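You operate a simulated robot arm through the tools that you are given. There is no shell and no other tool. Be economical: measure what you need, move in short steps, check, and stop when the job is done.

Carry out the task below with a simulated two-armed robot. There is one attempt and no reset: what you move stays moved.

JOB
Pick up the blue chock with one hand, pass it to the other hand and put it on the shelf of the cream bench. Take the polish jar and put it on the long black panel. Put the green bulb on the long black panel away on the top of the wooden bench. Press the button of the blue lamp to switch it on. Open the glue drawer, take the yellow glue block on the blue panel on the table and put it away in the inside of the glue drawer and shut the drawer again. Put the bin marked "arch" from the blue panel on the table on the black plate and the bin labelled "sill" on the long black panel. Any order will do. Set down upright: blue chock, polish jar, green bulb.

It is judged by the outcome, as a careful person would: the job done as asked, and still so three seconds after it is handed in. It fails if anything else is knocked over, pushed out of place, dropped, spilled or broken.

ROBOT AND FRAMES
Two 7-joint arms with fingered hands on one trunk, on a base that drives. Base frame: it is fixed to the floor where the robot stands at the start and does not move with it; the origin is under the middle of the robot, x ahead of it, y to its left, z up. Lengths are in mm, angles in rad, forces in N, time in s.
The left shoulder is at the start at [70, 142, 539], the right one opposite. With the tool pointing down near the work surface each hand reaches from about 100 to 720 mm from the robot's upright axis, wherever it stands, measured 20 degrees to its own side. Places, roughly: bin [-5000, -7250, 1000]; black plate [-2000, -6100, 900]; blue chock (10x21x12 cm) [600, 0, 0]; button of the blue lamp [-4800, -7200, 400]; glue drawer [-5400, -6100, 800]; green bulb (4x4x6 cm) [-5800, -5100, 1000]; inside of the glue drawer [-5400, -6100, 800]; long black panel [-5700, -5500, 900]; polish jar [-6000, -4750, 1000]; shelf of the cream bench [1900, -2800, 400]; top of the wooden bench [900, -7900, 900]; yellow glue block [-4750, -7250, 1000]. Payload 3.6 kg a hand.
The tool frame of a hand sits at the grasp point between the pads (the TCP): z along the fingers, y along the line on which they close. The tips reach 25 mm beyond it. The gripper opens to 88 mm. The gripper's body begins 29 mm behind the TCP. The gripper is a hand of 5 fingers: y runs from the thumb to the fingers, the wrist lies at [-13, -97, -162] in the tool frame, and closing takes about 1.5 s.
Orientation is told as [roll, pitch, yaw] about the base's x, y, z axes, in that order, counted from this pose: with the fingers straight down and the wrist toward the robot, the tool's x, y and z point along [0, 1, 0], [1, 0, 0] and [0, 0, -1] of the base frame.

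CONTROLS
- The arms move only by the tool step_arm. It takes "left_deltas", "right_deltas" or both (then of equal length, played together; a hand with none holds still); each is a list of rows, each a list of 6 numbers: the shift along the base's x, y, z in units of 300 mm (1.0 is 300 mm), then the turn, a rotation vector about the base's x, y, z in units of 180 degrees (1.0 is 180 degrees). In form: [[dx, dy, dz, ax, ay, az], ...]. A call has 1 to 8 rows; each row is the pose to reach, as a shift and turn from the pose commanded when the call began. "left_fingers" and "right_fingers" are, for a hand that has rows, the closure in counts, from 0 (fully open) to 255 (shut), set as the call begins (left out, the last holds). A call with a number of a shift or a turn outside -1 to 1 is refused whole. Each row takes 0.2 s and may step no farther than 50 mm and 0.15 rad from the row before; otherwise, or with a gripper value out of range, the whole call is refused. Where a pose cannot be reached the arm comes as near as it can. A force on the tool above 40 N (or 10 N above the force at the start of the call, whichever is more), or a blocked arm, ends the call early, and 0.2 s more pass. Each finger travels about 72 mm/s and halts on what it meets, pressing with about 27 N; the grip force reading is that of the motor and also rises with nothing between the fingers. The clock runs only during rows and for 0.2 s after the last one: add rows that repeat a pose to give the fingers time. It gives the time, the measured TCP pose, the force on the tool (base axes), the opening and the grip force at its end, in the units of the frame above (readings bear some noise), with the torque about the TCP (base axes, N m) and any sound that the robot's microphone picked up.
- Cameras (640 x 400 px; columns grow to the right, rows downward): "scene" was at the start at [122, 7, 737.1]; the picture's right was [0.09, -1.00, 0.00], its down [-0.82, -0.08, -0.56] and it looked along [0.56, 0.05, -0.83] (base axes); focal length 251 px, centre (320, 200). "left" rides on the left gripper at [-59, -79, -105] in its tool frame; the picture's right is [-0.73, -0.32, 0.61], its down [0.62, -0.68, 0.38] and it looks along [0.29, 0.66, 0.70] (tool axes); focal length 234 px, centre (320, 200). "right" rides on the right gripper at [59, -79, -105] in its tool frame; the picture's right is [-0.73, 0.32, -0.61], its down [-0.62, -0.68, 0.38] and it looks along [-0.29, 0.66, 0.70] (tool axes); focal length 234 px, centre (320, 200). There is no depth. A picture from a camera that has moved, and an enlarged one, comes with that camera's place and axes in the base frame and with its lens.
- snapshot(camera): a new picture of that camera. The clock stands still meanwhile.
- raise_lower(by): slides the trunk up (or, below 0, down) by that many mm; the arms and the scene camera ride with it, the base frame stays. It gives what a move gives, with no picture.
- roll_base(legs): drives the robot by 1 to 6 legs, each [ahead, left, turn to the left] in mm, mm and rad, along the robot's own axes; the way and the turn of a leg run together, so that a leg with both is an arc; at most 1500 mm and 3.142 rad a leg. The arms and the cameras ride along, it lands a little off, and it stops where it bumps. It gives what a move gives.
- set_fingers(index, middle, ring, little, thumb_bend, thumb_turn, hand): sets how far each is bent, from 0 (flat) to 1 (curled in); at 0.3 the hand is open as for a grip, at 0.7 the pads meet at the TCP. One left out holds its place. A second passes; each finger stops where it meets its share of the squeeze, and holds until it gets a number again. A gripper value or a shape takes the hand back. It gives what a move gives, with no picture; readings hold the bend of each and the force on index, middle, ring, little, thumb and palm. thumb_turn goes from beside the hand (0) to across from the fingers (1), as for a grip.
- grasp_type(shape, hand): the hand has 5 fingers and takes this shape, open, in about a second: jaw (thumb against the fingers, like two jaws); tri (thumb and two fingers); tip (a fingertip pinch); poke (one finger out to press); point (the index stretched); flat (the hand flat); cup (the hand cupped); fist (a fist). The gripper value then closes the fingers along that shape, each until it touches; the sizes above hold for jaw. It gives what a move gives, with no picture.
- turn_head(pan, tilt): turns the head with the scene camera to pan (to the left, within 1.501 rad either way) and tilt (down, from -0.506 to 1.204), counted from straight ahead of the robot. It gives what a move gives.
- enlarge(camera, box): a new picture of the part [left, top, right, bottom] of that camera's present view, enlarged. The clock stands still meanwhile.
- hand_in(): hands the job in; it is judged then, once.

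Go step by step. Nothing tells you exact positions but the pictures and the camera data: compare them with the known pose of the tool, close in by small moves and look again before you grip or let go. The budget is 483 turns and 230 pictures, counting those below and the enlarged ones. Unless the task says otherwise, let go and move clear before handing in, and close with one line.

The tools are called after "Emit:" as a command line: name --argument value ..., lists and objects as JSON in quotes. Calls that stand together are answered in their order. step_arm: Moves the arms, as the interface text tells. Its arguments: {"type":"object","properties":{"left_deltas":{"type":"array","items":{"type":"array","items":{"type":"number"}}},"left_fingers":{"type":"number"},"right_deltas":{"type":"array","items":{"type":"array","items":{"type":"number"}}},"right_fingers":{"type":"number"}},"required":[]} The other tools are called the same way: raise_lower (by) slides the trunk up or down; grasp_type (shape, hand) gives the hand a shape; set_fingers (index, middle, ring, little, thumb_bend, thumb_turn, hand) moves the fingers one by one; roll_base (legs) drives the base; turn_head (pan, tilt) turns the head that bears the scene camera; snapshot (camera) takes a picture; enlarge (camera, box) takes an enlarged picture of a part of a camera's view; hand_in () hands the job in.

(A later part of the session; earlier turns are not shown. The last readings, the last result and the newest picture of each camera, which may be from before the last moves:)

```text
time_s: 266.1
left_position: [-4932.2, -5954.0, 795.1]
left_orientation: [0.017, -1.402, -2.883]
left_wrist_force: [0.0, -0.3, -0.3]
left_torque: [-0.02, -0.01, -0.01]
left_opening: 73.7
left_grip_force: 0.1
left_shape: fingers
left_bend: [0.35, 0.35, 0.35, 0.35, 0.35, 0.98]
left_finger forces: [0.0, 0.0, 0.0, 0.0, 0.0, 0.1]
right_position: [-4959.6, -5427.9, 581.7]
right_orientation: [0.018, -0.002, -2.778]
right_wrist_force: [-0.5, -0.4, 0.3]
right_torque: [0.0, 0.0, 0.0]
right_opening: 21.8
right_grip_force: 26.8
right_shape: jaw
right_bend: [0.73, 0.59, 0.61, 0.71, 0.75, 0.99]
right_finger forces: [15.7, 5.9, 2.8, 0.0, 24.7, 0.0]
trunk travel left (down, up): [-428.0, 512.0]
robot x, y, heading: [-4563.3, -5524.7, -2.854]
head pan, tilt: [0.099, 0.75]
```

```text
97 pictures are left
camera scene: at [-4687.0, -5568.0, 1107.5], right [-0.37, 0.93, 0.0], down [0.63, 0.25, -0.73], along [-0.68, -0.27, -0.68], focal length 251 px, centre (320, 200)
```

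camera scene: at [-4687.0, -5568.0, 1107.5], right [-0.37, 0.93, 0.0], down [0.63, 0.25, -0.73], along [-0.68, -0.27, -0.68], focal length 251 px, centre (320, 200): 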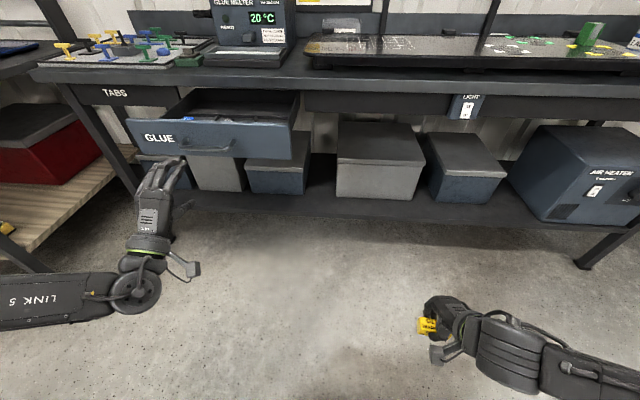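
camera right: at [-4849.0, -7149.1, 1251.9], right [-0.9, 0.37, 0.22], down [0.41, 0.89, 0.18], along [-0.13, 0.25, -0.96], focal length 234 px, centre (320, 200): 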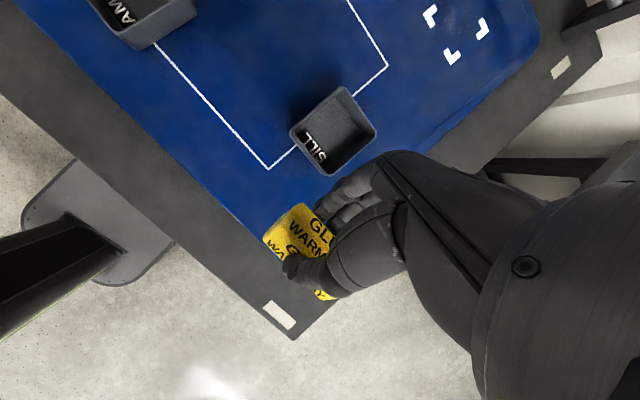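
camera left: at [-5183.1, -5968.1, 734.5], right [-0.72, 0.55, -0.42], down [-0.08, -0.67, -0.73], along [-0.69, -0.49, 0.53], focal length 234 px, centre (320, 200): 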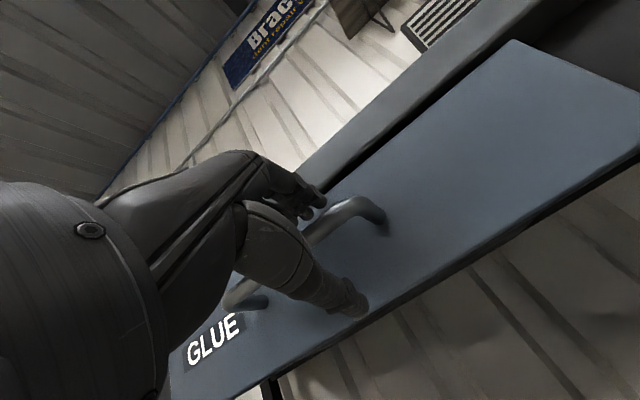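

I raise the trunk 400 mm and strafe left so the drawer is in front of the right hand.

Emit:
raise_lower --by 400

Emit:
roll_base --legs '[[0, 375, 0], [150, 0, 0]]'

Emit:
snapshot --camera "scene"

```text
time_s: 269.9
left_position: [-4933.3, -5955.2, 1193.2]
left_orientation: [0.016, -1.399, -2.883]
left_wrist_force: [-0.2, 0.3, -1.3]
left_torque: [0.01, 0.03, 0.0]
left_opening: 73.9
left_grip_force: 0.1
left_shape: fingers
left_bend: [0.35, 0.35, 0.35, 0.35, 0.35, 0.98]
left_finger forces: [0.0, 0.0, 0.0, 0.0, 0.0, 0.0]
right_position: [-4959.6, -5428.8, 981.5]
right_orientation: [0.017, 0.001, -2.777]
right_wrist_force: [0.6, 0.2, -0.3]
right_torque: [-0.03, 0.03, 0.01]
right_opening: 21.8
right_grip_force: 27.0
right_shape: jaw
right_bend: [0.73, 0.59, 0.61, 0.71, 0.75, 0.99]
right_finger forces: [15.7, 6.1, 3.0, 0.1, 24.6, 0.0]
trunk travel left (down, up): [-828.0, 112.0]
robot x, y, heading: [-4561.8, -5520.1, -2.855]
head pan, tilt: [0.099, 0.75]
```

```text
time_s: 273.3
left_position: [-4973.4, -6355.8, 1194.8]
left_orientation: [0.016, -1.403, -2.885]
left_wrist_force: [0.9, -0.2, -0.8]
left_torque: [0.02, -0.02, 0.01]
left_opening: 73.9
left_grip_force: 0.0
left_shape: fingers
left_bend: [0.35, 0.35, 0.35, 0.35, 0.35, 0.98]
left_finger forces: [0.1, 0.0, 0.0, 0.0, 0.1, 0.1]
right_position: [-4999.3, -5828.2, 982.4]
right_orientation: [0.017, -0.002, -2.779]
right_wrist_force: [0.1, -0.4, -0.3]
right_torque: [0.0, 0.05, 0.0]
right_opening: 21.6
right_grip_force: 27.1
right_shape: jaw
right_bend: [0.73, 0.59, 0.61, 0.71, 0.75, 0.99]
right_finger forces: [15.6, 6.0, 2.9, 0.0, 24.7, 0.0]
trunk travel left (down, up): [-828.0, 112.0]
robot x, y, heading: [-4606.2, -5926.8, -2.861]
head pan, tilt: [0.099, 0.75]
```

```text
96 pictures are left
camera scene: at [-4726.6, -5968.7, 1507.6], right [-0.37, 0.93, 0.0], down [0.63, 0.25, -0.73], along [-0.68, -0.27, -0.68], focal length 251 px, centre (320, 200)
```

scene: 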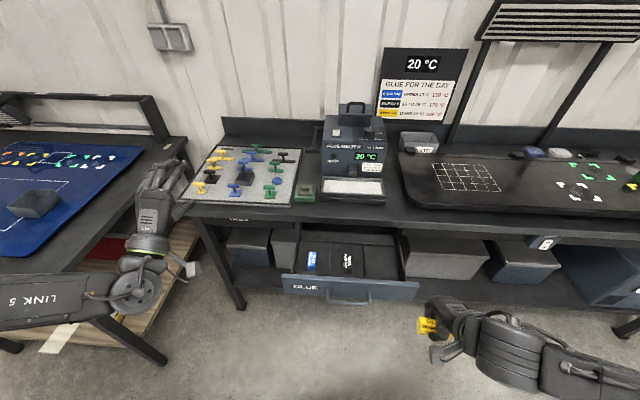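

The empty compartment is near (-5248,-5951). I move 90 mm closer and bring the block above it.

Emit:
roll_base --legs '[[90, 0, 0]]'

Emit:
step_arm --right_deltas '[[-0.11, -0.066, 0, 0, 0, 0], [-0.22, -0.13, 0, 0, 0, -0.012], [-0.33, -0.2, -0.05, 0, 0, -0.025], [-0.44, -0.26, -0.1, 0, 0, -0.025], [-0.543, -0.327, -0.2, 0, 0, -0.025]]'

Emit:
snapshot --camera "right"

Emit:
enlarge --camera "scene" --box '[240, 200, 496, 360]'

```text
time_s: 274.4
left_position: [-5058.3, -6379.6, 1195.3]
left_orientation: [0.016, -1.401, -2.885]
left_wrist_force: [-0.5, -0.3, -0.1]
left_torque: [0.0, -0.01, -0.02]
left_opening: 74.1
left_grip_force: 0.0
left_shape: fingers
left_bend: [0.35, 0.35, 0.35, 0.35, 0.35, 0.98]
left_finger forces: [0.0, 0.0, 0.0, 0.0, 0.1, 0.0]
right_position: [-5085.8, -5853.0, 982.8]
right_orientation: [0.017, -0.002, -2.78]
right_wrist_force: [0.5, 0.6, -0.1]
right_torque: [0.0, 0.01, -0.04]
right_opening: 21.7
right_grip_force: 26.7
right_shape: jaw
right_bend: [0.73, 0.59, 0.61, 0.71, 0.75, 0.99]
right_finger forces: [15.7, 6.0, 2.9, 0.0, 24.6, 0.1]
trunk travel left (down, up): [-828.0, 112.0]
robot x, y, heading: [-4689.7, -5951.1, -2.863]
head pan, tilt: [0.099, 0.75]
```

```text
time_s: 275.6
left_position: [-5061.8, -6382.1, 1192.8]
left_orientation: [0.01, -1.398, -2.879]
left_wrist_force: [0.4, -0.8, -0.3]
left_torque: [-0.01, -0.03, -0.01]
left_opening: 73.8
left_grip_force: 0.0
left_shape: fingers
left_bend: [0.35, 0.35, 0.35, 0.35, 0.35, 0.98]
left_finger forces: [0.1, 0.0, 0.0, 0.0, 0.1, 0.0]
right_position: [-5252.6, -5952.8, 922.0]
right_orientation: [0.018, 0.003, -2.858]
right_wrist_force: [0.1, 0.3, -1.1]
right_torque: [0.02, 0.0, -0.01]
right_opening: 21.7
right_grip_force: 27.3
right_shape: jaw
right_bend: [0.73, 0.59, 0.61, 0.71, 0.75, 0.99]
right_finger forces: [15.7, 6.0, 2.9, 0.0, 24.5, 0.1]
trunk travel left (down, up): [-828.0, 112.0]
robot x, y, heading: [-4692.2, -5950.4, -2.862]
head pan, tilt: [0.099, 0.75]
```

```text
95 pictures are left
camera right: at [-5160.8, -5986.3, 1027.5], right [-0.52, 0.62, 0.59], down [0.48, 0.78, -0.39], along [-0.71, 0.08, -0.7], focal length 234 px, centre (320, 200)
```

right: 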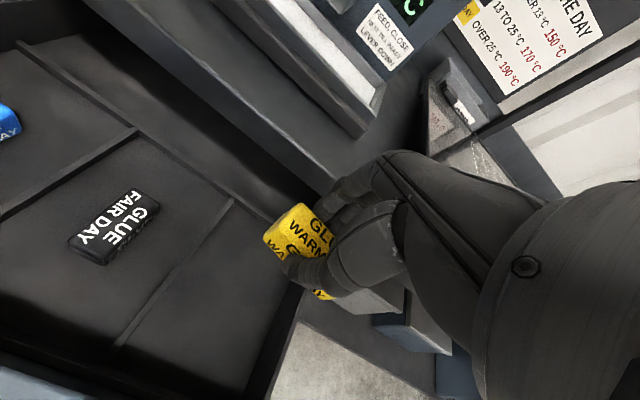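

```text
2.50 times, centred on (368, 280) of scene
camera zoom: at [-4816.6, -5995.8, 1507.2], right [-0.37, 0.93, 0.0], down [0.63, 0.25, -0.73], along [-0.68, -0.27, -0.68], focal length 627 px, centre (200, 0)
```

zoom: 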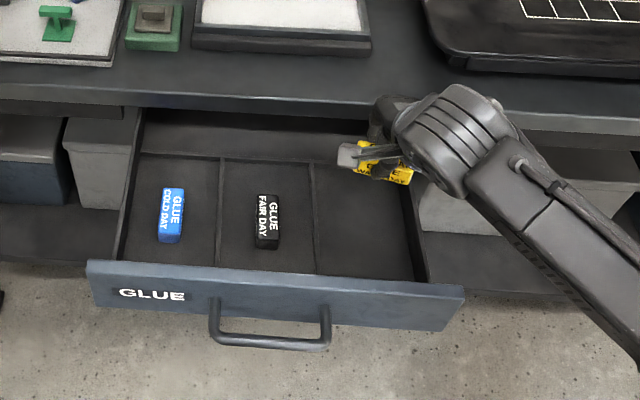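

The compartment centre is (-5247,-5947). I lower the block into it.

Emit:
step_arm --right_deltas '[[0.02, -0.01, -0.12, 0, 0, 0], [0.02, -0.01, -0.24, 0, 0, 0], [0.02, -0.01, -0.33, 0, 0, 0]]'

Emit:
enlarge --camera "scene" --box '[240, 200, 496, 360]'

Emit:
snapshot --camera "right"

```text
time_s: 276.4
left_position: [-5061.2, -6380.1, 1194.1]
left_orientation: [0.015, -1.4, -2.883]
left_wrist_force: [-1.4, -0.5, 0.7]
left_torque: [0.0, -0.01, -0.02]
left_opening: 73.8
left_grip_force: 0.1
left_shape: fingers
left_bend: [0.35, 0.35, 0.35, 0.35, 0.35, 0.98]
left_finger forces: [0.0, 0.0, 0.1, 0.1, 0.0, 0.1]
right_position: [-5244.0, -5955.5, 823.6]
right_orientation: [0.018, 0.0, -2.86]
right_wrist_force: [-0.9, 0.3, -0.7]
right_torque: [-0.01, -0.02, -0.03]
right_opening: 21.8
right_grip_force: 27.0
right_shape: jaw
right_bend: [0.73, 0.59, 0.61, 0.71, 0.75, 0.99]
right_finger forces: [15.6, 6.0, 2.9, 0.0, 24.3, 0.0]
trunk travel left (down, up): [-828.0, 112.0]
robot x, y, heading: [-4692.4, -5948.5, -2.861]
head pan, tilt: [0.099, 0.75]
```

```text
2.50 times, centred on (368, 280) of scene
camera zoom: at [-4815.2, -5994.5, 1507.3], right [-0.37, 0.93, 0.0], down [0.63, 0.25, -0.73], along [-0.68, -0.27, -0.68], focal length 627 px, centre (200, 0)
```

zoom: 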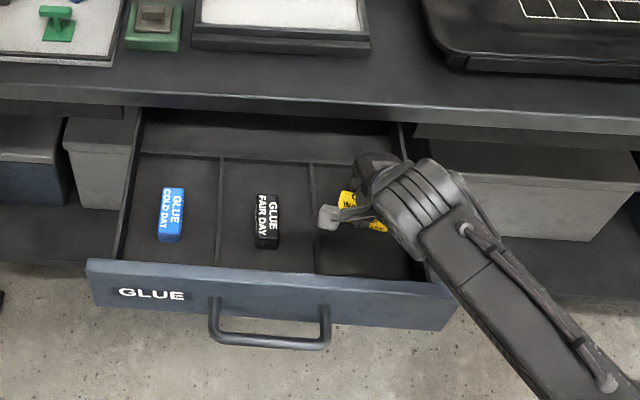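

```text
92 pictures are left
camera right: at [-5153.9, -5988.0, 928.9], right [-0.52, 0.62, 0.59], down [0.48, 0.78, -0.39], along [-0.71, 0.08, -0.7], focal length 234 px, centre (320, 200)
```

right: 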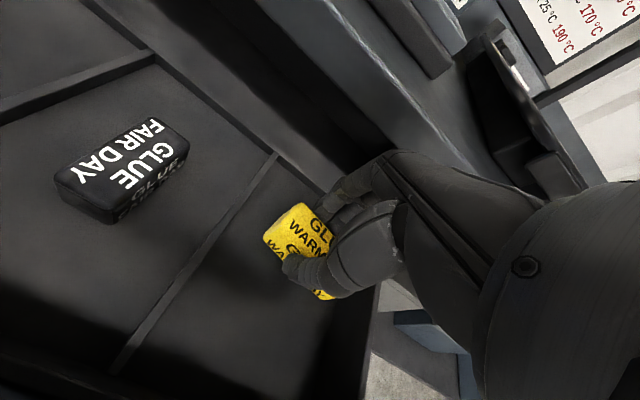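

The block is inside the compartment. I lower until it touches, then release.

Emit:
step_arm --right_deltas '[[0, 0, -0.035, 0, 0, 0], [0, 0, -0.06, 0, 0, 0], [0, 0, -0.08, 0, 0, 0]]'

```text
time_s: 277.2
left_position: [-5061.6, -6379.8, 1193.4]
left_orientation: [0.016, -1.397, -2.883]
left_wrist_force: [-0.5, -0.7, -0.2]
left_torque: [0.01, 0.02, 0.0]
left_opening: 73.9
left_grip_force: 0.1
left_shape: fingers
left_bend: [0.35, 0.35, 0.35, 0.35, 0.35, 0.98]
left_finger forces: [0.1, 0.1, 0.0, 0.0, 0.0, 0.0]
right_position: [-5244.8, -5954.8, 798.6]
right_orientation: [0.017, 0.001, -2.859]
right_wrist_force: [-0.4, -0.6, -0.5]
right_torque: [-0.02, -0.02, 0.0]
right_opening: 21.8
right_grip_force: 26.7
right_shape: jaw
right_bend: [0.73, 0.59, 0.61, 0.71, 0.75, 0.99]
right_finger forces: [15.6, 6.0, 2.9, 0.1, 24.4, 0.0]
trunk travel left (down, up): [-828.0, 112.0]
robot x, y, heading: [-4691.2, -5946.9, -2.861]
head pan, tilt: [0.099, 0.75]
```

Emit:
step_arm --right_deltas '[[0, 0, -0.02, 0, 0, 0], [0, 0, -0.04, 0, 0, 0]]'

Emit:
snapshot --camera "right"

```text
time_s: 277.8
left_position: [-5055.7, -6379.4, 1197.0]
left_orientation: [0.01, -1.406, -2.881]
left_wrist_force: [0.1, 0.1, -0.3]
left_torque: [-0.01, 0.01, 0.0]
left_opening: 73.7
left_grip_force: 0.1
left_shape: fingers
left_bend: [0.35, 0.35, 0.35, 0.35, 0.35, 0.98]
left_finger forces: [0.0, 0.1, 0.1, 0.0, 0.0, 0.1]
right_position: [-5244.0, -5957.0, 792.8]
right_orientation: [0.019, -0.013, -2.856]
right_wrist_force: [-0.5, 2.2, 35.0]
right_torque: [0.01, 0.14, 0.09]
right_opening: 23.7
right_grip_force: 27.1
right_shape: jaw
right_bend: [0.73, 0.58, 0.61, 0.71, 0.75, 0.99]
right_finger forces: [18.1, 8.8, 3.9, 0.2, 29.8, 0.0]
trunk travel left (down, up): [-828.0, 112.0]
robot x, y, heading: [-4692.6, -5946.2, -2.866]
head pan, tilt: [0.099, 0.75]
```

```text
91 pictures are left
camera right: at [-5151.8, -5987.4, 897.9], right [-0.51, 0.62, 0.6], down [0.48, 0.78, -0.4], along [-0.72, 0.08, -0.69], focal length 234 px, centre (320, 200)
```

right: 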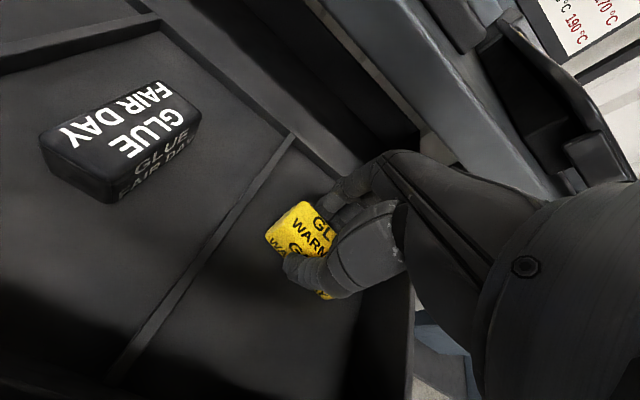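

Touching the floor. I ease up 3 mm and open.

Emit:
step_arm --right_deltas '[[0, 0, 0.01, 0, 0, 0]]'

Emit:
step_arm --right_deltas '[[0, 0, 0, 0, 0, 0], [0, 0, 0, 0, 0, 0], [0, 0, 0, 0, 0, 0], [0, 0, 0, 0, 0, 0], [0, 0, 0, 0, 0, 0]]' --right_fingers 90

Emit:
step_arm --right_deltas '[[0, 0, 0.1, 0, 0, 0], [0, 0, 0.25, 0, 0, 0], [0, 0, 0.4, 0, 0, 0], [0.1, 0.03, 0.55, 0, 0, 0], [0.2, 0.06, 0.65, 0, 0, 0]]'

Emit:
enlarge --camera "scene" --box '[240, 200, 496, 360]'

```text
time_s: 278.2
left_position: [-5056.1, -6381.3, 1195.2]
left_orientation: [0.008, -1.404, -2.878]
left_wrist_force: [-0.1, 0.4, 0.1]
left_torque: [0.01, -0.01, -0.01]
left_opening: 73.4
left_grip_force: 0.1
left_shape: fingers
left_bend: [0.35, 0.35, 0.35, 0.35, 0.35, 0.98]
left_finger forces: [0.0, 0.0, 0.0, 0.1, 0.1, 0.0]
right_position: [-5242.8, -5955.2, 792.2]
right_orientation: [0.018, -0.005, -2.859]
right_wrist_force: [-1.7, 1.4, 32.0]
right_torque: [-0.05, 0.13, 0.05]
right_opening: 24.3
right_grip_force: 26.9
right_shape: jaw
right_bend: [0.73, 0.58, 0.61, 0.71, 0.75, 0.99]
right_finger forces: [18.3, 8.5, 3.8, 0.4, 29.4, 0.0]
trunk travel left (down, up): [-828.0, 112.0]
robot x, y, heading: [-4691.1, -5948.8, -2.859]
head pan, tilt: [0.099, 0.75]
```

```text
time_s: 279.4
left_position: [-5060.1, -6379.8, 1193.0]
left_orientation: [0.016, -1.399, -2.884]
left_wrist_force: [-0.1, 1.3, -0.1]
left_torque: [0.04, 0.0, -0.04]
left_opening: 73.8
left_grip_force: 0.0
left_shape: fingers
left_bend: [0.35, 0.35, 0.35, 0.35, 0.35, 0.98]
left_finger forces: [0.0, 0.0, 0.1, 0.0, 0.0, 0.0]
right_position: [-5245.9, -5955.9, 788.9]
right_orientation: [0.017, -0.001, -2.858]
right_wrist_force: [-0.3, 0.0, 0.2]
right_torque: [-0.02, 0.0, -0.04]
right_opening: 56.6
right_grip_force: 0.0
right_shape: jaw
right_bend: [0.28, 0.39, 0.36, 0.36, 0.62, 1.0]
right_finger forces: [0.0, 0.0, 0.0, 0.0, 0.0, 0.1]
trunk travel left (down, up): [-828.0, 112.0]
robot x, y, heading: [-4692.6, -5952.8, -2.861]
head pan, tilt: [0.099, 0.75]
```

```text
refused: row 4 steps farther than a row can; nothing moved
```

```text
2.50 times, centred on (368, 280) of scene
camera zoom: at [-4815.0, -5994.4, 1507.3], right [-0.37, 0.93, 0.0], down [0.63, 0.25, -0.73], along [-0.68, -0.27, -0.68], focal length 627 px, centre (200, 0)
```

zoom: 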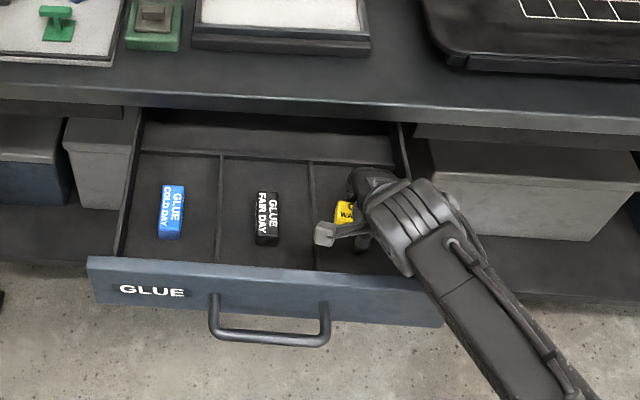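

Released. I lift the hand straight out with allowed step sizes.

Emit:
step_arm --right_deltas '[[0, 0, 0.1, 0, 0, 0], [0, 0, 0.24, 0, 0, 0], [0, 0, 0.38, 0, 0, 0], [0, 0, 0.5, 0, 0, 0], [0.08, 0.03, 0.6, 0, 0, 0], [0.18, 0.06, 0.65, 0, 0, 0]]'

Emit:
enlarge --camera "scene" --box '[240, 200, 496, 360]'

```text
time_s: 280.8
left_position: [-5059.8, -6380.9, 1194.7]
left_orientation: [0.016, -1.4, -2.888]
left_wrist_force: [0.5, 0.5, 0.5]
left_torque: [0.0, 0.0, 0.01]
left_opening: 73.9
left_grip_force: 0.1
left_shape: fingers
left_bend: [0.35, 0.35, 0.35, 0.35, 0.35, 0.98]
left_finger forces: [0.1, 0.1, 0.0, 0.0, 0.1, 0.0]
right_position: [-5190.4, -5936.8, 985.5]
right_orientation: [0.016, 0.001, -2.858]
right_wrist_force: [0.1, 0.0, 0.1]
right_torque: [-0.03, 0.0, 0.0]
right_opening: 56.9
right_grip_force: 0.0
right_shape: jaw
right_bend: [0.28, 0.39, 0.35, 0.36, 0.62, 1.0]
right_finger forces: [0.0, 0.1, 0.0, 0.0, 0.0, 0.1]
trunk travel left (down, up): [-828.0, 112.0]
robot x, y, heading: [-4691.1, -5950.0, -2.862]
head pan, tilt: [0.099, 0.75]
```

```text
2.50 times, centred on (368, 280) of scene
camera zoom: at [-4814.3, -5993.8, 1507.4], right [-0.37, 0.93, 0.0], down [0.63, 0.25, -0.73], along [-0.68, -0.27, -0.68], focal length 627 px, centre (200, 0)
```

zoom: 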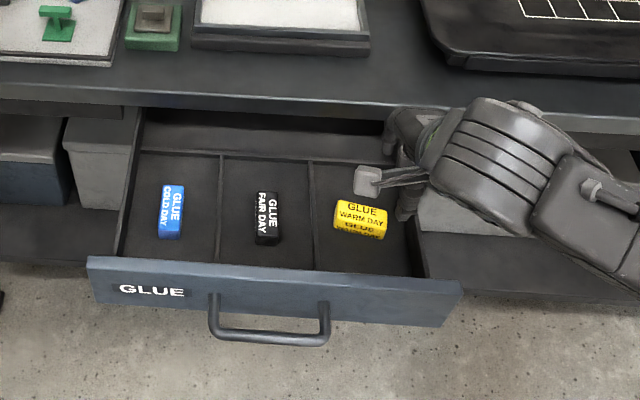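

The yellow block sits in the drawer. Now I back off, make a left fist and line it up with the drawer front to push it shut.

Emit:
roll_base --legs '[[-220, 0, 0], [0, -350, 0]]'

Emit:
grasp_type --hand "left" --shape "fist"

Emit:
raise_lower --by -380

Emit:
snapshot --camera "scene"

```text
time_s: 284.4
left_position: [-4943.7, -5981.7, 1193.2]
left_orientation: [0.011, -1.399, -2.866]
left_wrist_force: [1.4, 0.0, 0.1]
left_torque: [-0.01, -0.02, -0.01]
left_opening: 73.9
left_grip_force: 0.1
left_shape: fingers
left_bend: [0.35, 0.35, 0.35, 0.35, 0.35, 0.98]
left_finger forces: [0.0, 0.1, 0.0, 0.1, 0.0, 0.0]
right_position: [-5080.8, -5540.9, 984.7]
right_orientation: [0.017, 0.001, -2.844]
right_wrist_force: [0.5, 0.6, 0.0]
right_torque: [0.02, -0.01, -0.01]
right_opening: 56.6
right_grip_force: 0.1
right_shape: jaw
right_bend: [0.28, 0.39, 0.35, 0.36, 0.62, 1.0]
right_finger forces: [0.1, 0.0, 0.1, 0.1, 0.0, 0.0]
trunk travel left (down, up): [-828.0, 112.0]
robot x, y, heading: [-4578.6, -5545.8, -2.852]
head pan, tilt: [0.099, 0.75]
```

```text
time_s: 285.3
left_position: [-4944.9, -5981.7, 1192.2]
left_orientation: [0.016, -1.401, -2.869]
left_wrist_force: [0.5, -0.2, 0.5]
left_torque: [-0.01, 0.0, 0.01]
left_opening: 0.0
left_grip_force: 0.1
left_shape: fist
left_bend: [1.0, 1.0, 1.0, 1.0, 0.86, 0.85]
left_finger forces: [0.0, 0.1, 0.0, 0.0, 0.0, 0.0]
right_position: [-5080.2, -5541.2, 984.4]
right_orientation: [0.017, 0.0, -2.844]
right_wrist_force: [-0.2, -0.3, 0.6]
right_torque: [-0.01, 0.01, 0.02]
right_opening: 56.7
right_grip_force: 0.1
right_shape: jaw
right_bend: [0.28, 0.39, 0.35, 0.36, 0.62, 1.0]
right_finger forces: [0.0, 0.1, 0.0, 0.1, 0.0, 0.1]
trunk travel left (down, up): [-828.0, 112.0]
robot x, y, heading: [-4577.9, -5545.6, -2.847]
head pan, tilt: [0.099, 0.75]
```

```text
time_s: 289.0
left_position: [-4944.3, -5981.8, 813.9]
left_orientation: [0.014, -1.4, -2.87]
left_wrist_force: [0.2, -0.9, 0.1]
left_torque: [0.02, 0.03, -0.01]
left_opening: 0.3
left_grip_force: 0.2
left_shape: fist
left_bend: [1.0, 1.0, 1.0, 1.0, 0.86, 0.85]
left_finger forces: [0.1, 0.0, 0.1, 0.0, 0.0, 0.0]
right_position: [-5081.3, -5540.4, 604.2]
right_orientation: [0.016, 0.001, -2.845]
right_wrist_force: [0.4, 0.0, -0.8]
right_torque: [0.02, -0.01, 0.0]
right_opening: 56.6
right_grip_force: 0.1
right_shape: jaw
right_bend: [0.28, 0.39, 0.35, 0.36, 0.62, 1.0]
right_finger forces: [0.1, 0.0, 0.0, 0.0, 0.0, 0.1]
trunk travel left (down, up): [-448.0, 492.0]
robot x, y, heading: [-4583.1, -5544.9, -2.851]
head pan, tilt: [0.099, 0.75]
```

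```text
88 pictures are left
camera scene: at [-4704.3, -5592.0, 1127.4], right [-0.38, 0.92, 0.0], down [0.63, 0.26, -0.73], along [-0.68, -0.28, -0.68], focal length 251 px, centre (320, 200)
```

scene: 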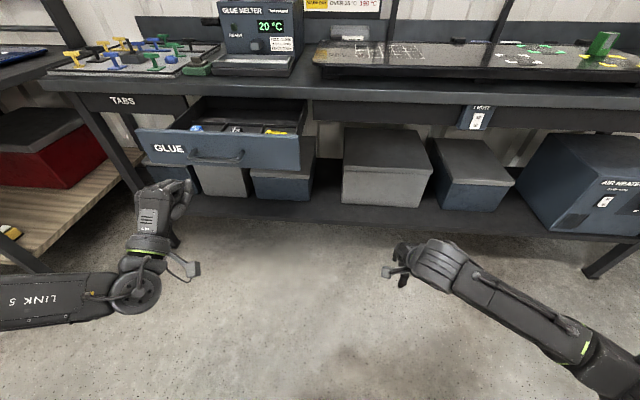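

The left fist lines up with the handle. I retract the right hand a bit and drive forward to push.

Emit:
step_arm --right_deltas '[[0.1, 0.03, 0, 0, 0, 0], [0.2, 0.06, 0, 0, 0, 0], [0.27, 0.08, 0.03, 0, 0, 0]]'

Emit:
roll_base --legs '[[230, 0, 0]]'

Emit:
snapshot --camera "scene"

```text
time_s: 289.8
left_position: [-4944.6, -5981.6, 813.6]
left_orientation: [0.015, -1.401, -2.867]
left_wrist_force: [0.3, 1.0, 1.2]
left_torque: [0.01, 0.02, 0.0]
left_opening: 0.0
left_grip_force: 0.1
left_shape: fist
left_bend: [1.0, 1.0, 1.0, 1.0, 0.86, 0.85]
left_finger forces: [0.1, 0.0, 0.0, 0.0, 0.0, 0.0]
right_position: [-4998.4, -5517.5, 614.3]
right_orientation: [0.018, 0.0, -2.844]
right_wrist_force: [0.1, 0.0, -1.1]
right_torque: [-0.04, -0.02, 0.03]
right_opening: 56.7
right_grip_force: 0.1
right_shape: jaw
right_bend: [0.28, 0.39, 0.35, 0.36, 0.62, 1.0]
right_finger forces: [0.0, 0.1, 0.0, 0.0, 0.0, 0.1]
trunk travel left (down, up): [-448.0, 492.0]
robot x, y, heading: [-4579.5, -5545.4, -2.846]
head pan, tilt: [0.099, 0.75]
```

```text
time_s: 291.5
left_position: [-5165.5, -6049.4, 812.0]
left_orientation: [0.017, -1.399, -2.869]
left_wrist_force: [0.9, 1.0, 0.4]
left_torque: [0.02, -0.01, -0.01]
left_opening: 0.0
left_grip_force: 0.1
left_shape: fist
left_bend: [1.0, 1.0, 1.0, 1.0, 0.86, 0.85]
left_finger forces: [0.1, 0.0, 0.0, 0.0, 0.0, 0.0]
right_position: [-5220.9, -5586.5, 614.1]
right_orientation: [0.017, 0.0, -2.843]
right_wrist_force: [-0.8, -0.2, 0.6]
right_torque: [0.0, 0.0, -0.01]
right_opening: 56.7
right_grip_force: 0.1
right_shape: jaw
right_bend: [0.28, 0.39, 0.35, 0.36, 0.62, 1.0]
right_finger forces: [0.0, 0.0, 0.0, 0.1, 0.0, 0.0]
trunk travel left (down, up): [-448.0, 492.0]
robot x, y, heading: [-4800.9, -5615.4, -2.846]
head pan, tilt: [0.099, 0.75]
```

```text
87 pictures are left
camera scene: at [-4926.6, -5659.6, 1127.1], right [-0.38, 0.92, 0.0], down [0.63, 0.26, -0.73], along [-0.67, -0.28, -0.68], focal length 251 px, centre (320, 200)
```

scene: 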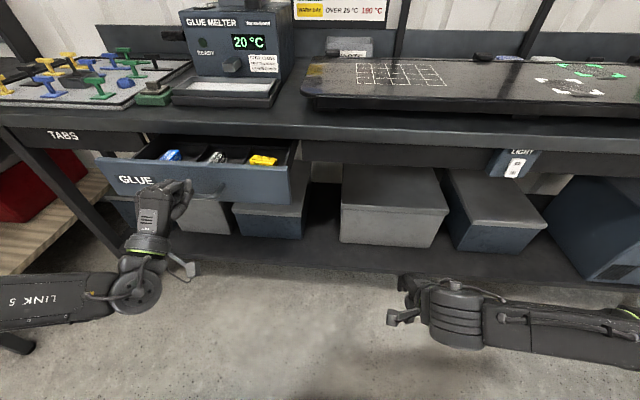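

The drawer is closing. I push on.

Emit:
roll_base --legs '[[130, 0, 0]]'

Emit:
enlarge --camera "scene" --box '[40, 80, 360, 280]'

```text
time_s: 292.9
left_position: [-5290.2, -6084.8, 817.4]
left_orientation: [-0.003, -1.408, -2.852]
left_wrist_force: [4.7, 3.2, 10.8]
left_torque: [0.21, -0.26, 0.0]
left_opening: 0.3
left_grip_force: 0.0
left_shape: fist
left_bend: [1.0, 1.0, 1.0, 1.0, 0.87, 0.84]
left_finger forces: [0.0, 0.0, 0.1, 0.0, 15.2, 0.0]
right_position: [-5346.9, -5623.3, 613.3]
right_orientation: [0.019, -0.001, -2.842]
right_wrist_force: [-0.5, 0.5, -0.4]
right_torque: [0.03, 0.02, -0.01]
right_opening: 56.6
right_grip_force: 0.1
right_shape: jaw
right_bend: [0.28, 0.39, 0.35, 0.36, 0.62, 1.0]
right_finger forces: [0.0, 0.1, 0.0, 0.1, 0.0, 0.1]
trunk travel left (down, up): [-448.0, 492.0]
robot x, y, heading: [-4924.8, -5652.3, -2.846]
head pan, tilt: [0.099, 0.75]
stopped in leg 1: the force on the tool passed its limit at 52 N (the readings are from after the stop); the commanded pose is now the measured one
```

```text
2.00 times, centred on (200, 180) of scene
camera zoom: at [-5050.6, -5696.4, 1127.6], right [-0.39, 0.92, 0.0], down [0.63, 0.26, -0.73], along [-0.68, -0.28, -0.68], focal length 501 px, centre (560, 240)
```

zoom: 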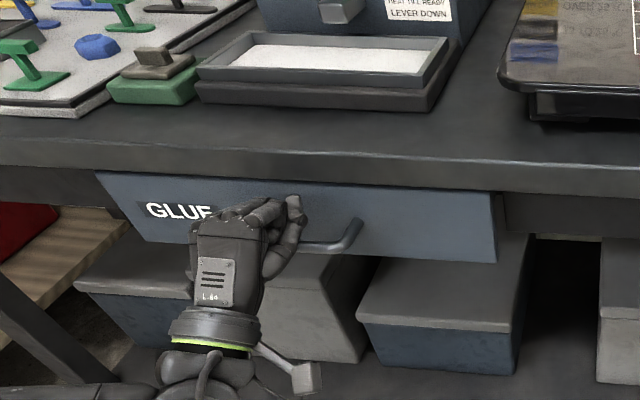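

The drawer is shut. I back off a little and verify the thumb doesn't drag it.

Emit:
roll_base --legs '[[-100, 0, 0]]'

Emit:
snapshot --camera "scene"

```text
time_s: 294.1
left_position: [-5193.7, -6058.6, 815.1]
left_orientation: [-0.004, -1.406, -2.851]
left_wrist_force: [0.3, -0.2, 0.1]
left_torque: [0.02, 0.0, 0.0]
left_opening: 0.0
left_grip_force: 0.1
left_shape: fist
left_bend: [1.0, 1.0, 1.0, 1.0, 0.86, 0.85]
left_finger forces: [0.0, 0.0, 0.0, 0.0, 0.0, 0.0]
right_position: [-5251.4, -5594.9, 614.0]
right_orientation: [0.018, -0.001, -2.84]
right_wrist_force: [0.2, 0.8, 0.0]
right_torque: [0.03, 0.0, 0.0]
right_opening: 56.7
right_grip_force: 0.1
right_shape: jaw
right_bend: [0.28, 0.39, 0.35, 0.36, 0.62, 1.0]
right_finger forces: [0.1, 0.0, 0.1, 0.1, 0.1, 0.0]
trunk travel left (down, up): [-448.0, 492.0]
robot x, y, heading: [-4833.6, -5622.7, -2.841]
head pan, tilt: [0.099, 0.75]
```

```text
85 pictures are left
camera scene: at [-4955.5, -5668.6, 1127.5], right [-0.39, 0.92, 0.0], down [0.63, 0.26, -0.73], along [-0.68, -0.28, -0.68], focal length 251 px, centre (320, 200)
```

scene: 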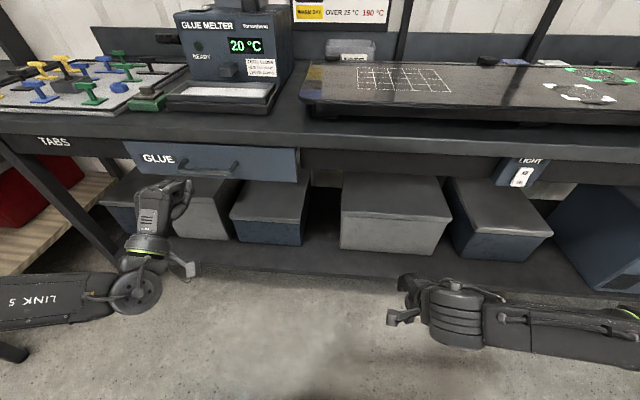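

The drawer stays shut with the block inside. Next the polish jar and bulb: I back off, raise the trunk and strafe right along bench B.

Emit:
roll_base --legs '[[-160, 0, 0], [0, -900, 0]]'

Emit:
raise_lower --by 380

Emit:
turn_head --pan -0.15 --tilt 0.6

Emit:
snapshot --camera "scene"

```text
time_s: 299.8
left_position: [-5304.5, -5155.4, 815.4]
left_orientation: [-0.002, -1.402, -2.845]
left_wrist_force: [-0.8, -0.6, 0.3]
left_torque: [0.01, 0.01, 0.03]
left_opening: 0.0
left_grip_force: 0.1
left_shape: fist
left_bend: [1.0, 1.0, 1.0, 1.0, 0.86, 0.85]
left_finger forces: [0.1, 0.1, 0.1, 0.0, 0.0, 0.0]
right_position: [-5365.4, -4693.6, 614.1]
right_orientation: [0.02, 0.001, -2.832]
right_wrist_force: [-0.4, 0.0, 1.2]
right_torque: [0.02, 0.03, 0.02]
right_opening: 56.6
right_grip_force: 0.1
right_shape: jaw
right_bend: [0.28, 0.39, 0.35, 0.36, 0.62, 1.0]
right_finger forces: [0.0, 0.0, 0.1, 0.0, 0.0, 0.0]
trunk travel left (down, up): [-448.0, 492.0]
robot x, y, heading: [-4948.4, -4715.5, -2.833]
head pan, tilt: [0.099, 0.75]
```

```text
time_s: 303.5
left_position: [-5304.5, -5154.9, 1195.6]
left_orientation: [-0.002, -1.404, -2.843]
left_wrist_force: [0.6, 0.1, -0.2]
left_torque: [0.0, 0.02, -0.02]
left_opening: 0.1
left_grip_force: 0.1
left_shape: fist
left_bend: [1.0, 1.0, 1.0, 1.0, 0.86, 0.85]
left_finger forces: [0.1, 0.1, 0.0, 0.1, 0.0, 0.0]
right_position: [-5365.3, -4693.7, 992.9]
right_orientation: [0.018, 0.001, -2.832]
right_wrist_force: [0.4, -0.5, -0.2]
right_torque: [0.0, -0.02, 0.0]
right_opening: 56.7
right_grip_force: 0.0
right_shape: jaw
right_bend: [0.28, 0.39, 0.35, 0.36, 0.62, 1.0]
right_finger forces: [0.0, 0.1, 0.0, 0.0, 0.0, 0.0]
trunk travel left (down, up): [-828.0, 112.0]
robot x, y, heading: [-4945.8, -4715.3, -2.835]
head pan, tilt: [0.099, 0.75]
```

```text
time_s: 304.3
left_position: [-5305.8, -5156.8, 1194.5]
left_orientation: [-0.005, -1.405, -2.842]
left_wrist_force: [0.5, -0.3, -0.2]
left_torque: [-0.01, 0.0, 0.05]
left_opening: 0.0
left_grip_force: 0.0
left_shape: fist
left_bend: [1.0, 1.0, 1.0, 1.0, 0.86, 0.85]
left_finger forces: [0.1, 0.1, 0.0, 0.0, 0.0, 0.1]
right_position: [-5364.9, -4694.2, 992.8]
right_orientation: [0.018, -0.001, -2.831]
right_wrist_force: [-0.6, -1.0, -0.7]
right_torque: [-0.01, 0.04, 0.04]
right_opening: 56.6
right_grip_force: 0.0
right_shape: jaw
right_bend: [0.28, 0.39, 0.35, 0.36, 0.62, 1.0]
right_finger forces: [0.0, 0.0, 0.1, 0.0, 0.0, 0.0]
trunk travel left (down, up): [-828.0, 112.0]
robot x, y, heading: [-4949.6, -4717.1, -2.838]
head pan, tilt: [-0.15, 0.6]
```

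```text
84 pictures are left
camera scene: at [-5081.1, -4745.7, 1520.2], right [-0.15, 0.99, 0.0], down [0.56, 0.09, -0.82], along [-0.81, -0.13, -0.57], focal length 251 px, centre (320, 200)
```

scene: 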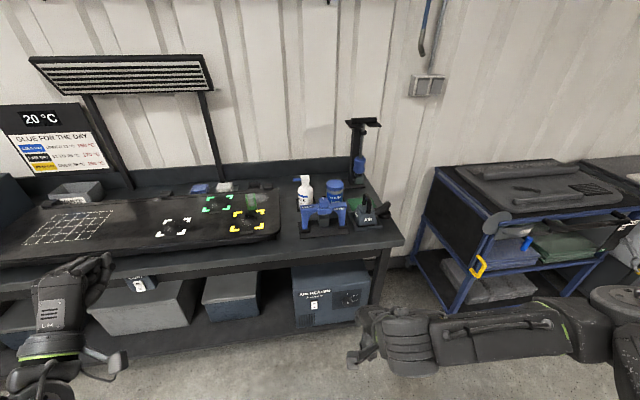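

Emit:
enlarge --camera "scene" --box '[176, 150, 400, 290]'

```text
2.86 times, centred on (288, 220) of scene
camera zoom: at [-5081.1, -4745.7, 1520.2], right [-0.15, 0.99, 0.0], down [0.56, 0.09, -0.82], along [-0.81, -0.13, -0.57], focal length 716 px, centre (411, 143)
```

zoom: 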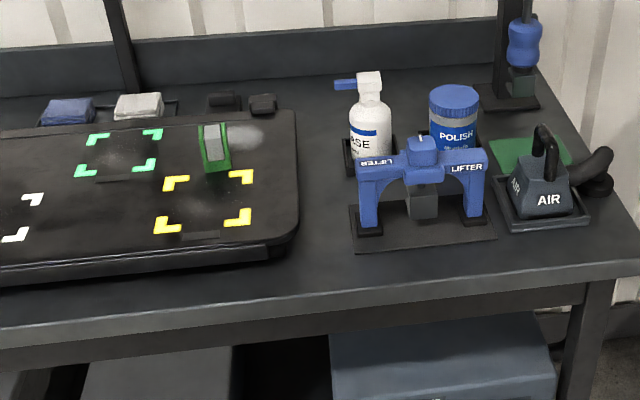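

The POLISH jar stands behind the lifter near (-5965,-4822), about 70 mm wide. The green bulb stands on the panel. I drive in for the jar with the right hand.

Emit:
roll_base --legs '[[370, 0, 0]]'

Emit:
step_arm --right_deltas '[[-0.05, 0, 0.08, 0, 0, 0], [-0.15, -0.03, 0.14, 0, 0, 0], [-0.28, -0.06, 0.18, 0, 0, 0], [-0.4, -0.1, 0.2, 0, 0, 0]]' --right_fingers 0

Emit:
snapshot --camera "right"

Emit:
snapshot --camera "scene"

```text
time_s: 306.6
left_position: [-5658.2, -5268.1, 1195.4]
left_orientation: [-0.004, -1.404, -2.841]
left_wrist_force: [-0.3, 0.6, 0.3]
left_torque: [0.0, 0.01, -0.02]
left_opening: 0.1
left_grip_force: 0.0
left_shape: fist
left_bend: [1.0, 1.0, 1.0, 1.0, 0.86, 0.85]
left_finger forces: [0.1, 0.0, 0.0, 0.0, 0.1, 0.0]
right_position: [-5718.2, -4806.3, 993.8]
right_orientation: [0.016, -0.002, -2.831]
right_wrist_force: [0.7, -0.8, -0.1]
right_torque: [-0.01, 0.04, 0.03]
right_opening: 56.7
right_grip_force: 0.0
right_shape: jaw
right_bend: [0.28, 0.39, 0.35, 0.36, 0.62, 1.0]
right_finger forces: [0.1, 0.1, 0.0, 0.0, 0.0, 0.1]
trunk travel left (down, up): [-828.0, 112.0]
robot x, y, heading: [-5303.6, -4823.4, -2.837]
head pan, tilt: [-0.15, 0.6]
```

```text
time_s: 307.6
left_position: [-5659.2, -5268.7, 1193.8]
left_orientation: [-0.005, -1.403, -2.838]
left_wrist_force: [-0.4, -1.0, 0.6]
left_torque: [0.0, 0.01, 0.02]
left_opening: 0.2
left_grip_force: 0.1
left_shape: fist
left_bend: [1.0, 1.0, 1.0, 1.0, 0.86, 0.85]
left_finger forces: [0.0, 0.0, 0.0, 0.1, 0.0, 0.0]
right_position: [-5840.8, -4836.7, 1052.1]
right_orientation: [0.018, 0.001, -2.831]
right_wrist_force: [0.1, -0.3, -0.1]
right_torque: [0.01, -0.02, 0.01]
right_opening: 87.6
right_grip_force: 0.1
right_shape: jaw
right_bend: [0.3, 0.3, 0.3, 0.3, 0.3, 0.98]
right_finger forces: [0.1, 0.0, 0.0, 0.1, 0.0, 0.0]
trunk travel left (down, up): [-828.0, 112.0]
robot x, y, heading: [-5298.3, -4829.7, -2.832]
head pan, tilt: [-0.15, 0.6]
```

```text
82 pictures are left
camera right: at [-5749.0, -4867.6, 1158.5], right [-0.53, 0.6, 0.59], down [0.46, 0.8, -0.39], along [-0.71, 0.06, -0.7], focal length 234 px, centre (320, 200)
```

right: 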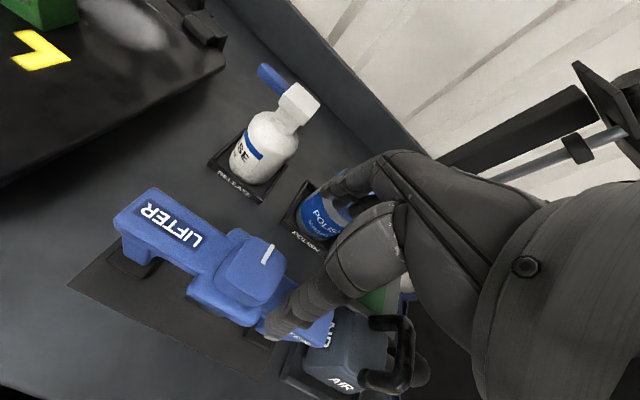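

```text
81 pictures are left
camera scene: at [-5435.7, -4858.7, 1520.1], right [-0.16, 0.99, 0.0], down [0.56, 0.09, -0.82], along [-0.81, -0.13, -0.57], focal length 251 px, centre (320, 200)
```

scene: 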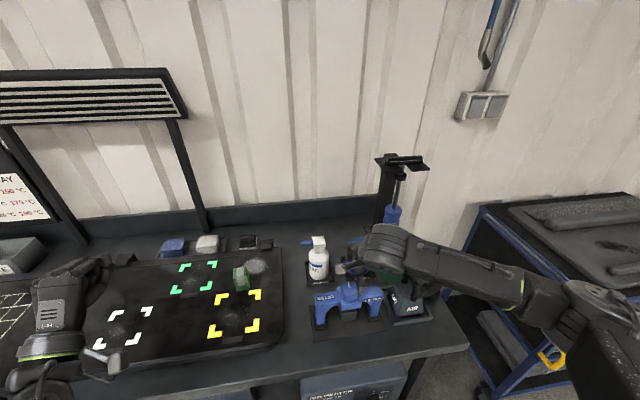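

I raise the hand and move it forward above the jar to see the lid.

Emit:
step_arm --right_deltas '[[-0.05, 0, 0.12, 0, 0, 0], [-0.15, 0.01, 0.2, 0, 0, 0], [-0.28, 0.03, 0.22, 0, 0, 0], [-0.36, 0.036, 0.22, 0, 0, 0]]'

Emit:
snapshot --camera "right"

```text
time_s: 308.6
left_position: [-5657.8, -5268.4, 1194.4]
left_orientation: [-0.004, -1.403, -2.839]
left_wrist_force: [0.2, 0.2, 0.2]
left_torque: [0.01, 0.0, -0.01]
left_opening: 0.0
left_grip_force: 0.1
left_shape: fist
left_bend: [1.0, 1.0, 1.0, 1.0, 0.86, 0.85]
left_finger forces: [0.0, 0.1, 0.0, 0.0, 0.0, 0.0]
right_position: [-5948.8, -4828.4, 1118.4]
right_orientation: [0.018, -0.001, -2.831]
right_wrist_force: [-0.3, -0.4, -0.1]
right_torque: [0.02, 0.0, 0.0]
right_opening: 87.6
right_grip_force: 0.0
right_shape: jaw
right_bend: [0.3, 0.3, 0.3, 0.3, 0.3, 0.98]
right_finger forces: [0.0, 0.1, 0.1, 0.0, 0.0, 0.1]
trunk travel left (down, up): [-828.0, 112.0]
robot x, y, heading: [-5302.1, -4823.8, -2.836]
head pan, tilt: [-0.15, 0.6]
```

```text
80 pictures are left
camera right: at [-5856.8, -4856.9, 1224.7], right [-0.53, 0.6, 0.59], down [0.46, 0.8, -0.39], along [-0.71, 0.06, -0.7], focal length 234 px, centre (320, 200)
```

right: 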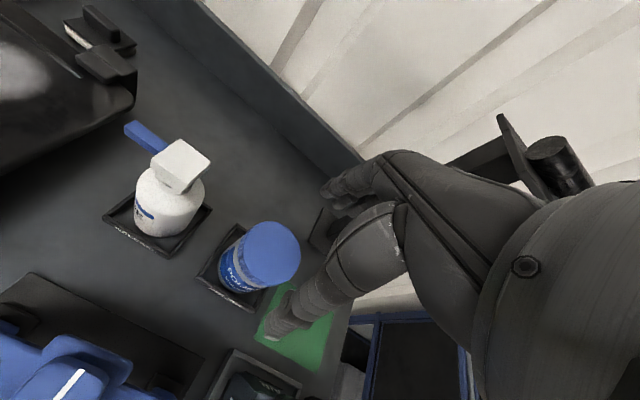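

The lid centre triangulates to (-5997,-4824,972). I lower the trunk for reach, widen the right hand and go above it.

Emit:
raise_lower --by -80

Emit:
set_fingers --hand "right" --index 0.2 --middle 0.2 --ring 0.2 --little 0.2 --thumb_bend 0.2 --thumb_turn 1

Emit:
step_arm --right_deltas '[[-0.08, 0.008, 0, 0, 0, 0], [-0.158, 0.014, 0, 0, 0, 0], [-0.158, 0.014, 0, 0, 0, 0]]'

Emit:
snapshot --camera "right"

```text
time_s: 309.8
left_position: [-5658.1, -5268.4, 1115.2]
left_orientation: [-0.003, -1.404, -2.839]
left_wrist_force: [-0.2, 0.1, -1.0]
left_torque: [0.02, 0.03, 0.01]
left_opening: 0.2
left_grip_force: 0.0
left_shape: fist
left_bend: [1.0, 1.0, 1.0, 1.0, 0.86, 0.85]
left_finger forces: [0.0, 0.0, 0.1, 0.0, 0.1, 0.0]
right_position: [-5947.3, -4827.8, 1038.3]
right_orientation: [0.019, 0.0, -2.83]
right_wrist_force: [0.7, 0.2, -0.5]
right_torque: [-0.03, 0.0, 0.0]
right_opening: 87.6
right_grip_force: 0.1
right_shape: jaw
right_bend: [0.3, 0.3, 0.3, 0.3, 0.3, 0.98]
right_finger forces: [0.0, 0.0, 0.1, 0.0, 0.0, 0.1]
trunk travel left (down, up): [-748.0, 192.0]
robot x, y, heading: [-5302.8, -4833.8, -2.835]
head pan, tilt: [-0.15, 0.6]
```

```text
time_s: 310.8
left_position: [-5658.7, -5268.4, 1114.7]
left_orientation: [-0.003, -1.403, -2.84]
left_wrist_force: [-0.4, -0.2, -0.3]
left_torque: [-0.01, 0.01, 0.01]
left_opening: 0.2
left_grip_force: 0.1
left_shape: fist
left_bend: [1.0, 1.0, 1.0, 1.0, 0.86, 0.85]
left_finger forces: [0.0, 0.0, 0.1, 0.0, 0.1, 0.1]
right_position: [-5947.2, -4827.7, 1038.8]
right_orientation: [0.019, 0.0, -2.83]
right_wrist_force: [0.0, -0.6, -0.7]
right_torque: [0.0, -0.02, -0.01]
right_opening: 103.0
right_grip_force: 0.1
right_shape: fingers
right_bend: [0.2, 0.2, 0.2, 0.2, 0.2, 0.97]
right_finger forces: [0.0, 0.0, 0.0, 0.0, 0.0, 0.0]
trunk travel left (down, up): [-748.0, 192.0]
robot x, y, heading: [-5302.6, -4831.2, -2.831]
head pan, tilt: [-0.15, 0.6]
```

```text
time_s: 311.6
left_position: [-5658.2, -5267.5, 1115.8]
left_orientation: [-0.003, -1.404, -2.841]
left_wrist_force: [-0.1, 0.3, -0.7]
left_torque: [0.0, 0.01, 0.03]
left_opening: 0.0
left_grip_force: 0.1
left_shape: fist
left_bend: [1.0, 1.0, 1.0, 1.0, 0.86, 0.85]
left_finger forces: [0.1, 0.0, 0.0, 0.0, 0.0, 0.0]
right_position: [-5995.6, -4824.3, 1037.6]
right_orientation: [0.016, 0.0, -2.828]
right_wrist_force: [0.6, 0.1, 0.3]
right_torque: [-0.01, -0.02, 0.01]
right_opening: 103.3
right_grip_force: 0.2
right_shape: fingers
right_bend: [0.2, 0.2, 0.2, 0.2, 0.2, 0.97]
right_finger forces: [0.1, 0.0, 0.0, 0.0, 0.1, 0.0]
trunk travel left (down, up): [-748.0, 192.0]
robot x, y, heading: [-5298.6, -4831.6, -2.834]
head pan, tilt: [-0.15, 0.6]
```

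```text
79 pictures are left
camera right: at [-5903.3, -4852.8, 1143.8], right [-0.53, 0.6, 0.59], down [0.46, 0.8, -0.4], along [-0.71, 0.06, -0.7], focal length 234 px, centre (320, 200)
```

right: 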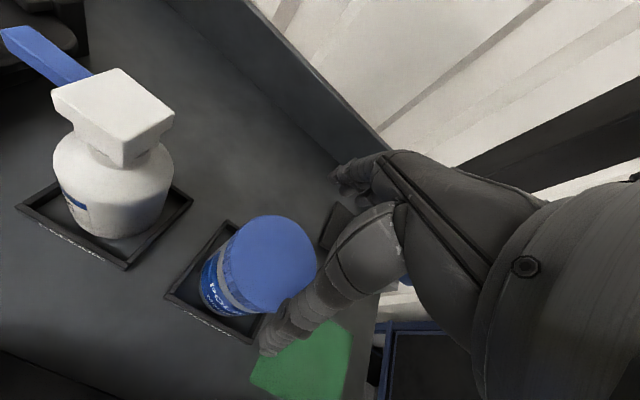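

The lid is right below the grasp point. I descend around it.

Emit:
step_arm --right_deltas '[[0.008, -0.003, -0.1, 0, 0, 0], [0.008, -0.003, -0.2, 0, 0, 0], [0.008, -0.003, -0.28, 0, 0, 0]]'

Emit:
snapshot --camera "right"

```text
time_s: 312.4
left_position: [-5654.6, -5268.8, 1116.2]
left_orientation: [-0.009, -1.405, -2.835]
left_wrist_force: [0.9, 0.3, 0.0]
left_torque: [-0.03, 0.01, -0.01]
left_opening: 0.0
left_grip_force: 0.0
left_shape: fist
left_bend: [1.0, 1.0, 1.0, 1.0, 0.86, 0.85]
left_finger forces: [0.0, 0.0, 0.0, 0.0, 0.1, 0.0]
right_position: [-5991.3, -4825.0, 956.5]
right_orientation: [0.017, -0.007, -2.831]
right_wrist_force: [-2.6, -0.7, 12.4]
right_torque: [0.03, -0.3, -0.01]
right_opening: 107.2
right_grip_force: 6.2
right_shape: fingers
right_bend: [0.19, 0.2, 0.2, 0.2, 0.19, 0.97]
right_finger forces: [4.4, 0.0, 0.0, 0.1, 7.3, 0.0]
trunk travel left (down, up): [-748.0, 192.0]
robot x, y, heading: [-5299.6, -4826.0, -2.836]
head pan, tilt: [-0.15, 0.6]
```

```text
78 pictures are left
camera right: at [-5898.9, -4853.8, 1063.7], right [-0.53, 0.6, 0.6], down [0.46, 0.79, -0.4], along [-0.71, 0.06, -0.7], focal length 234 px, centre (320, 200)
```

right: 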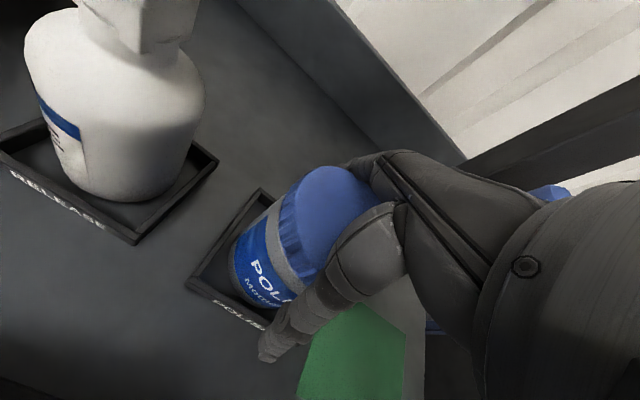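

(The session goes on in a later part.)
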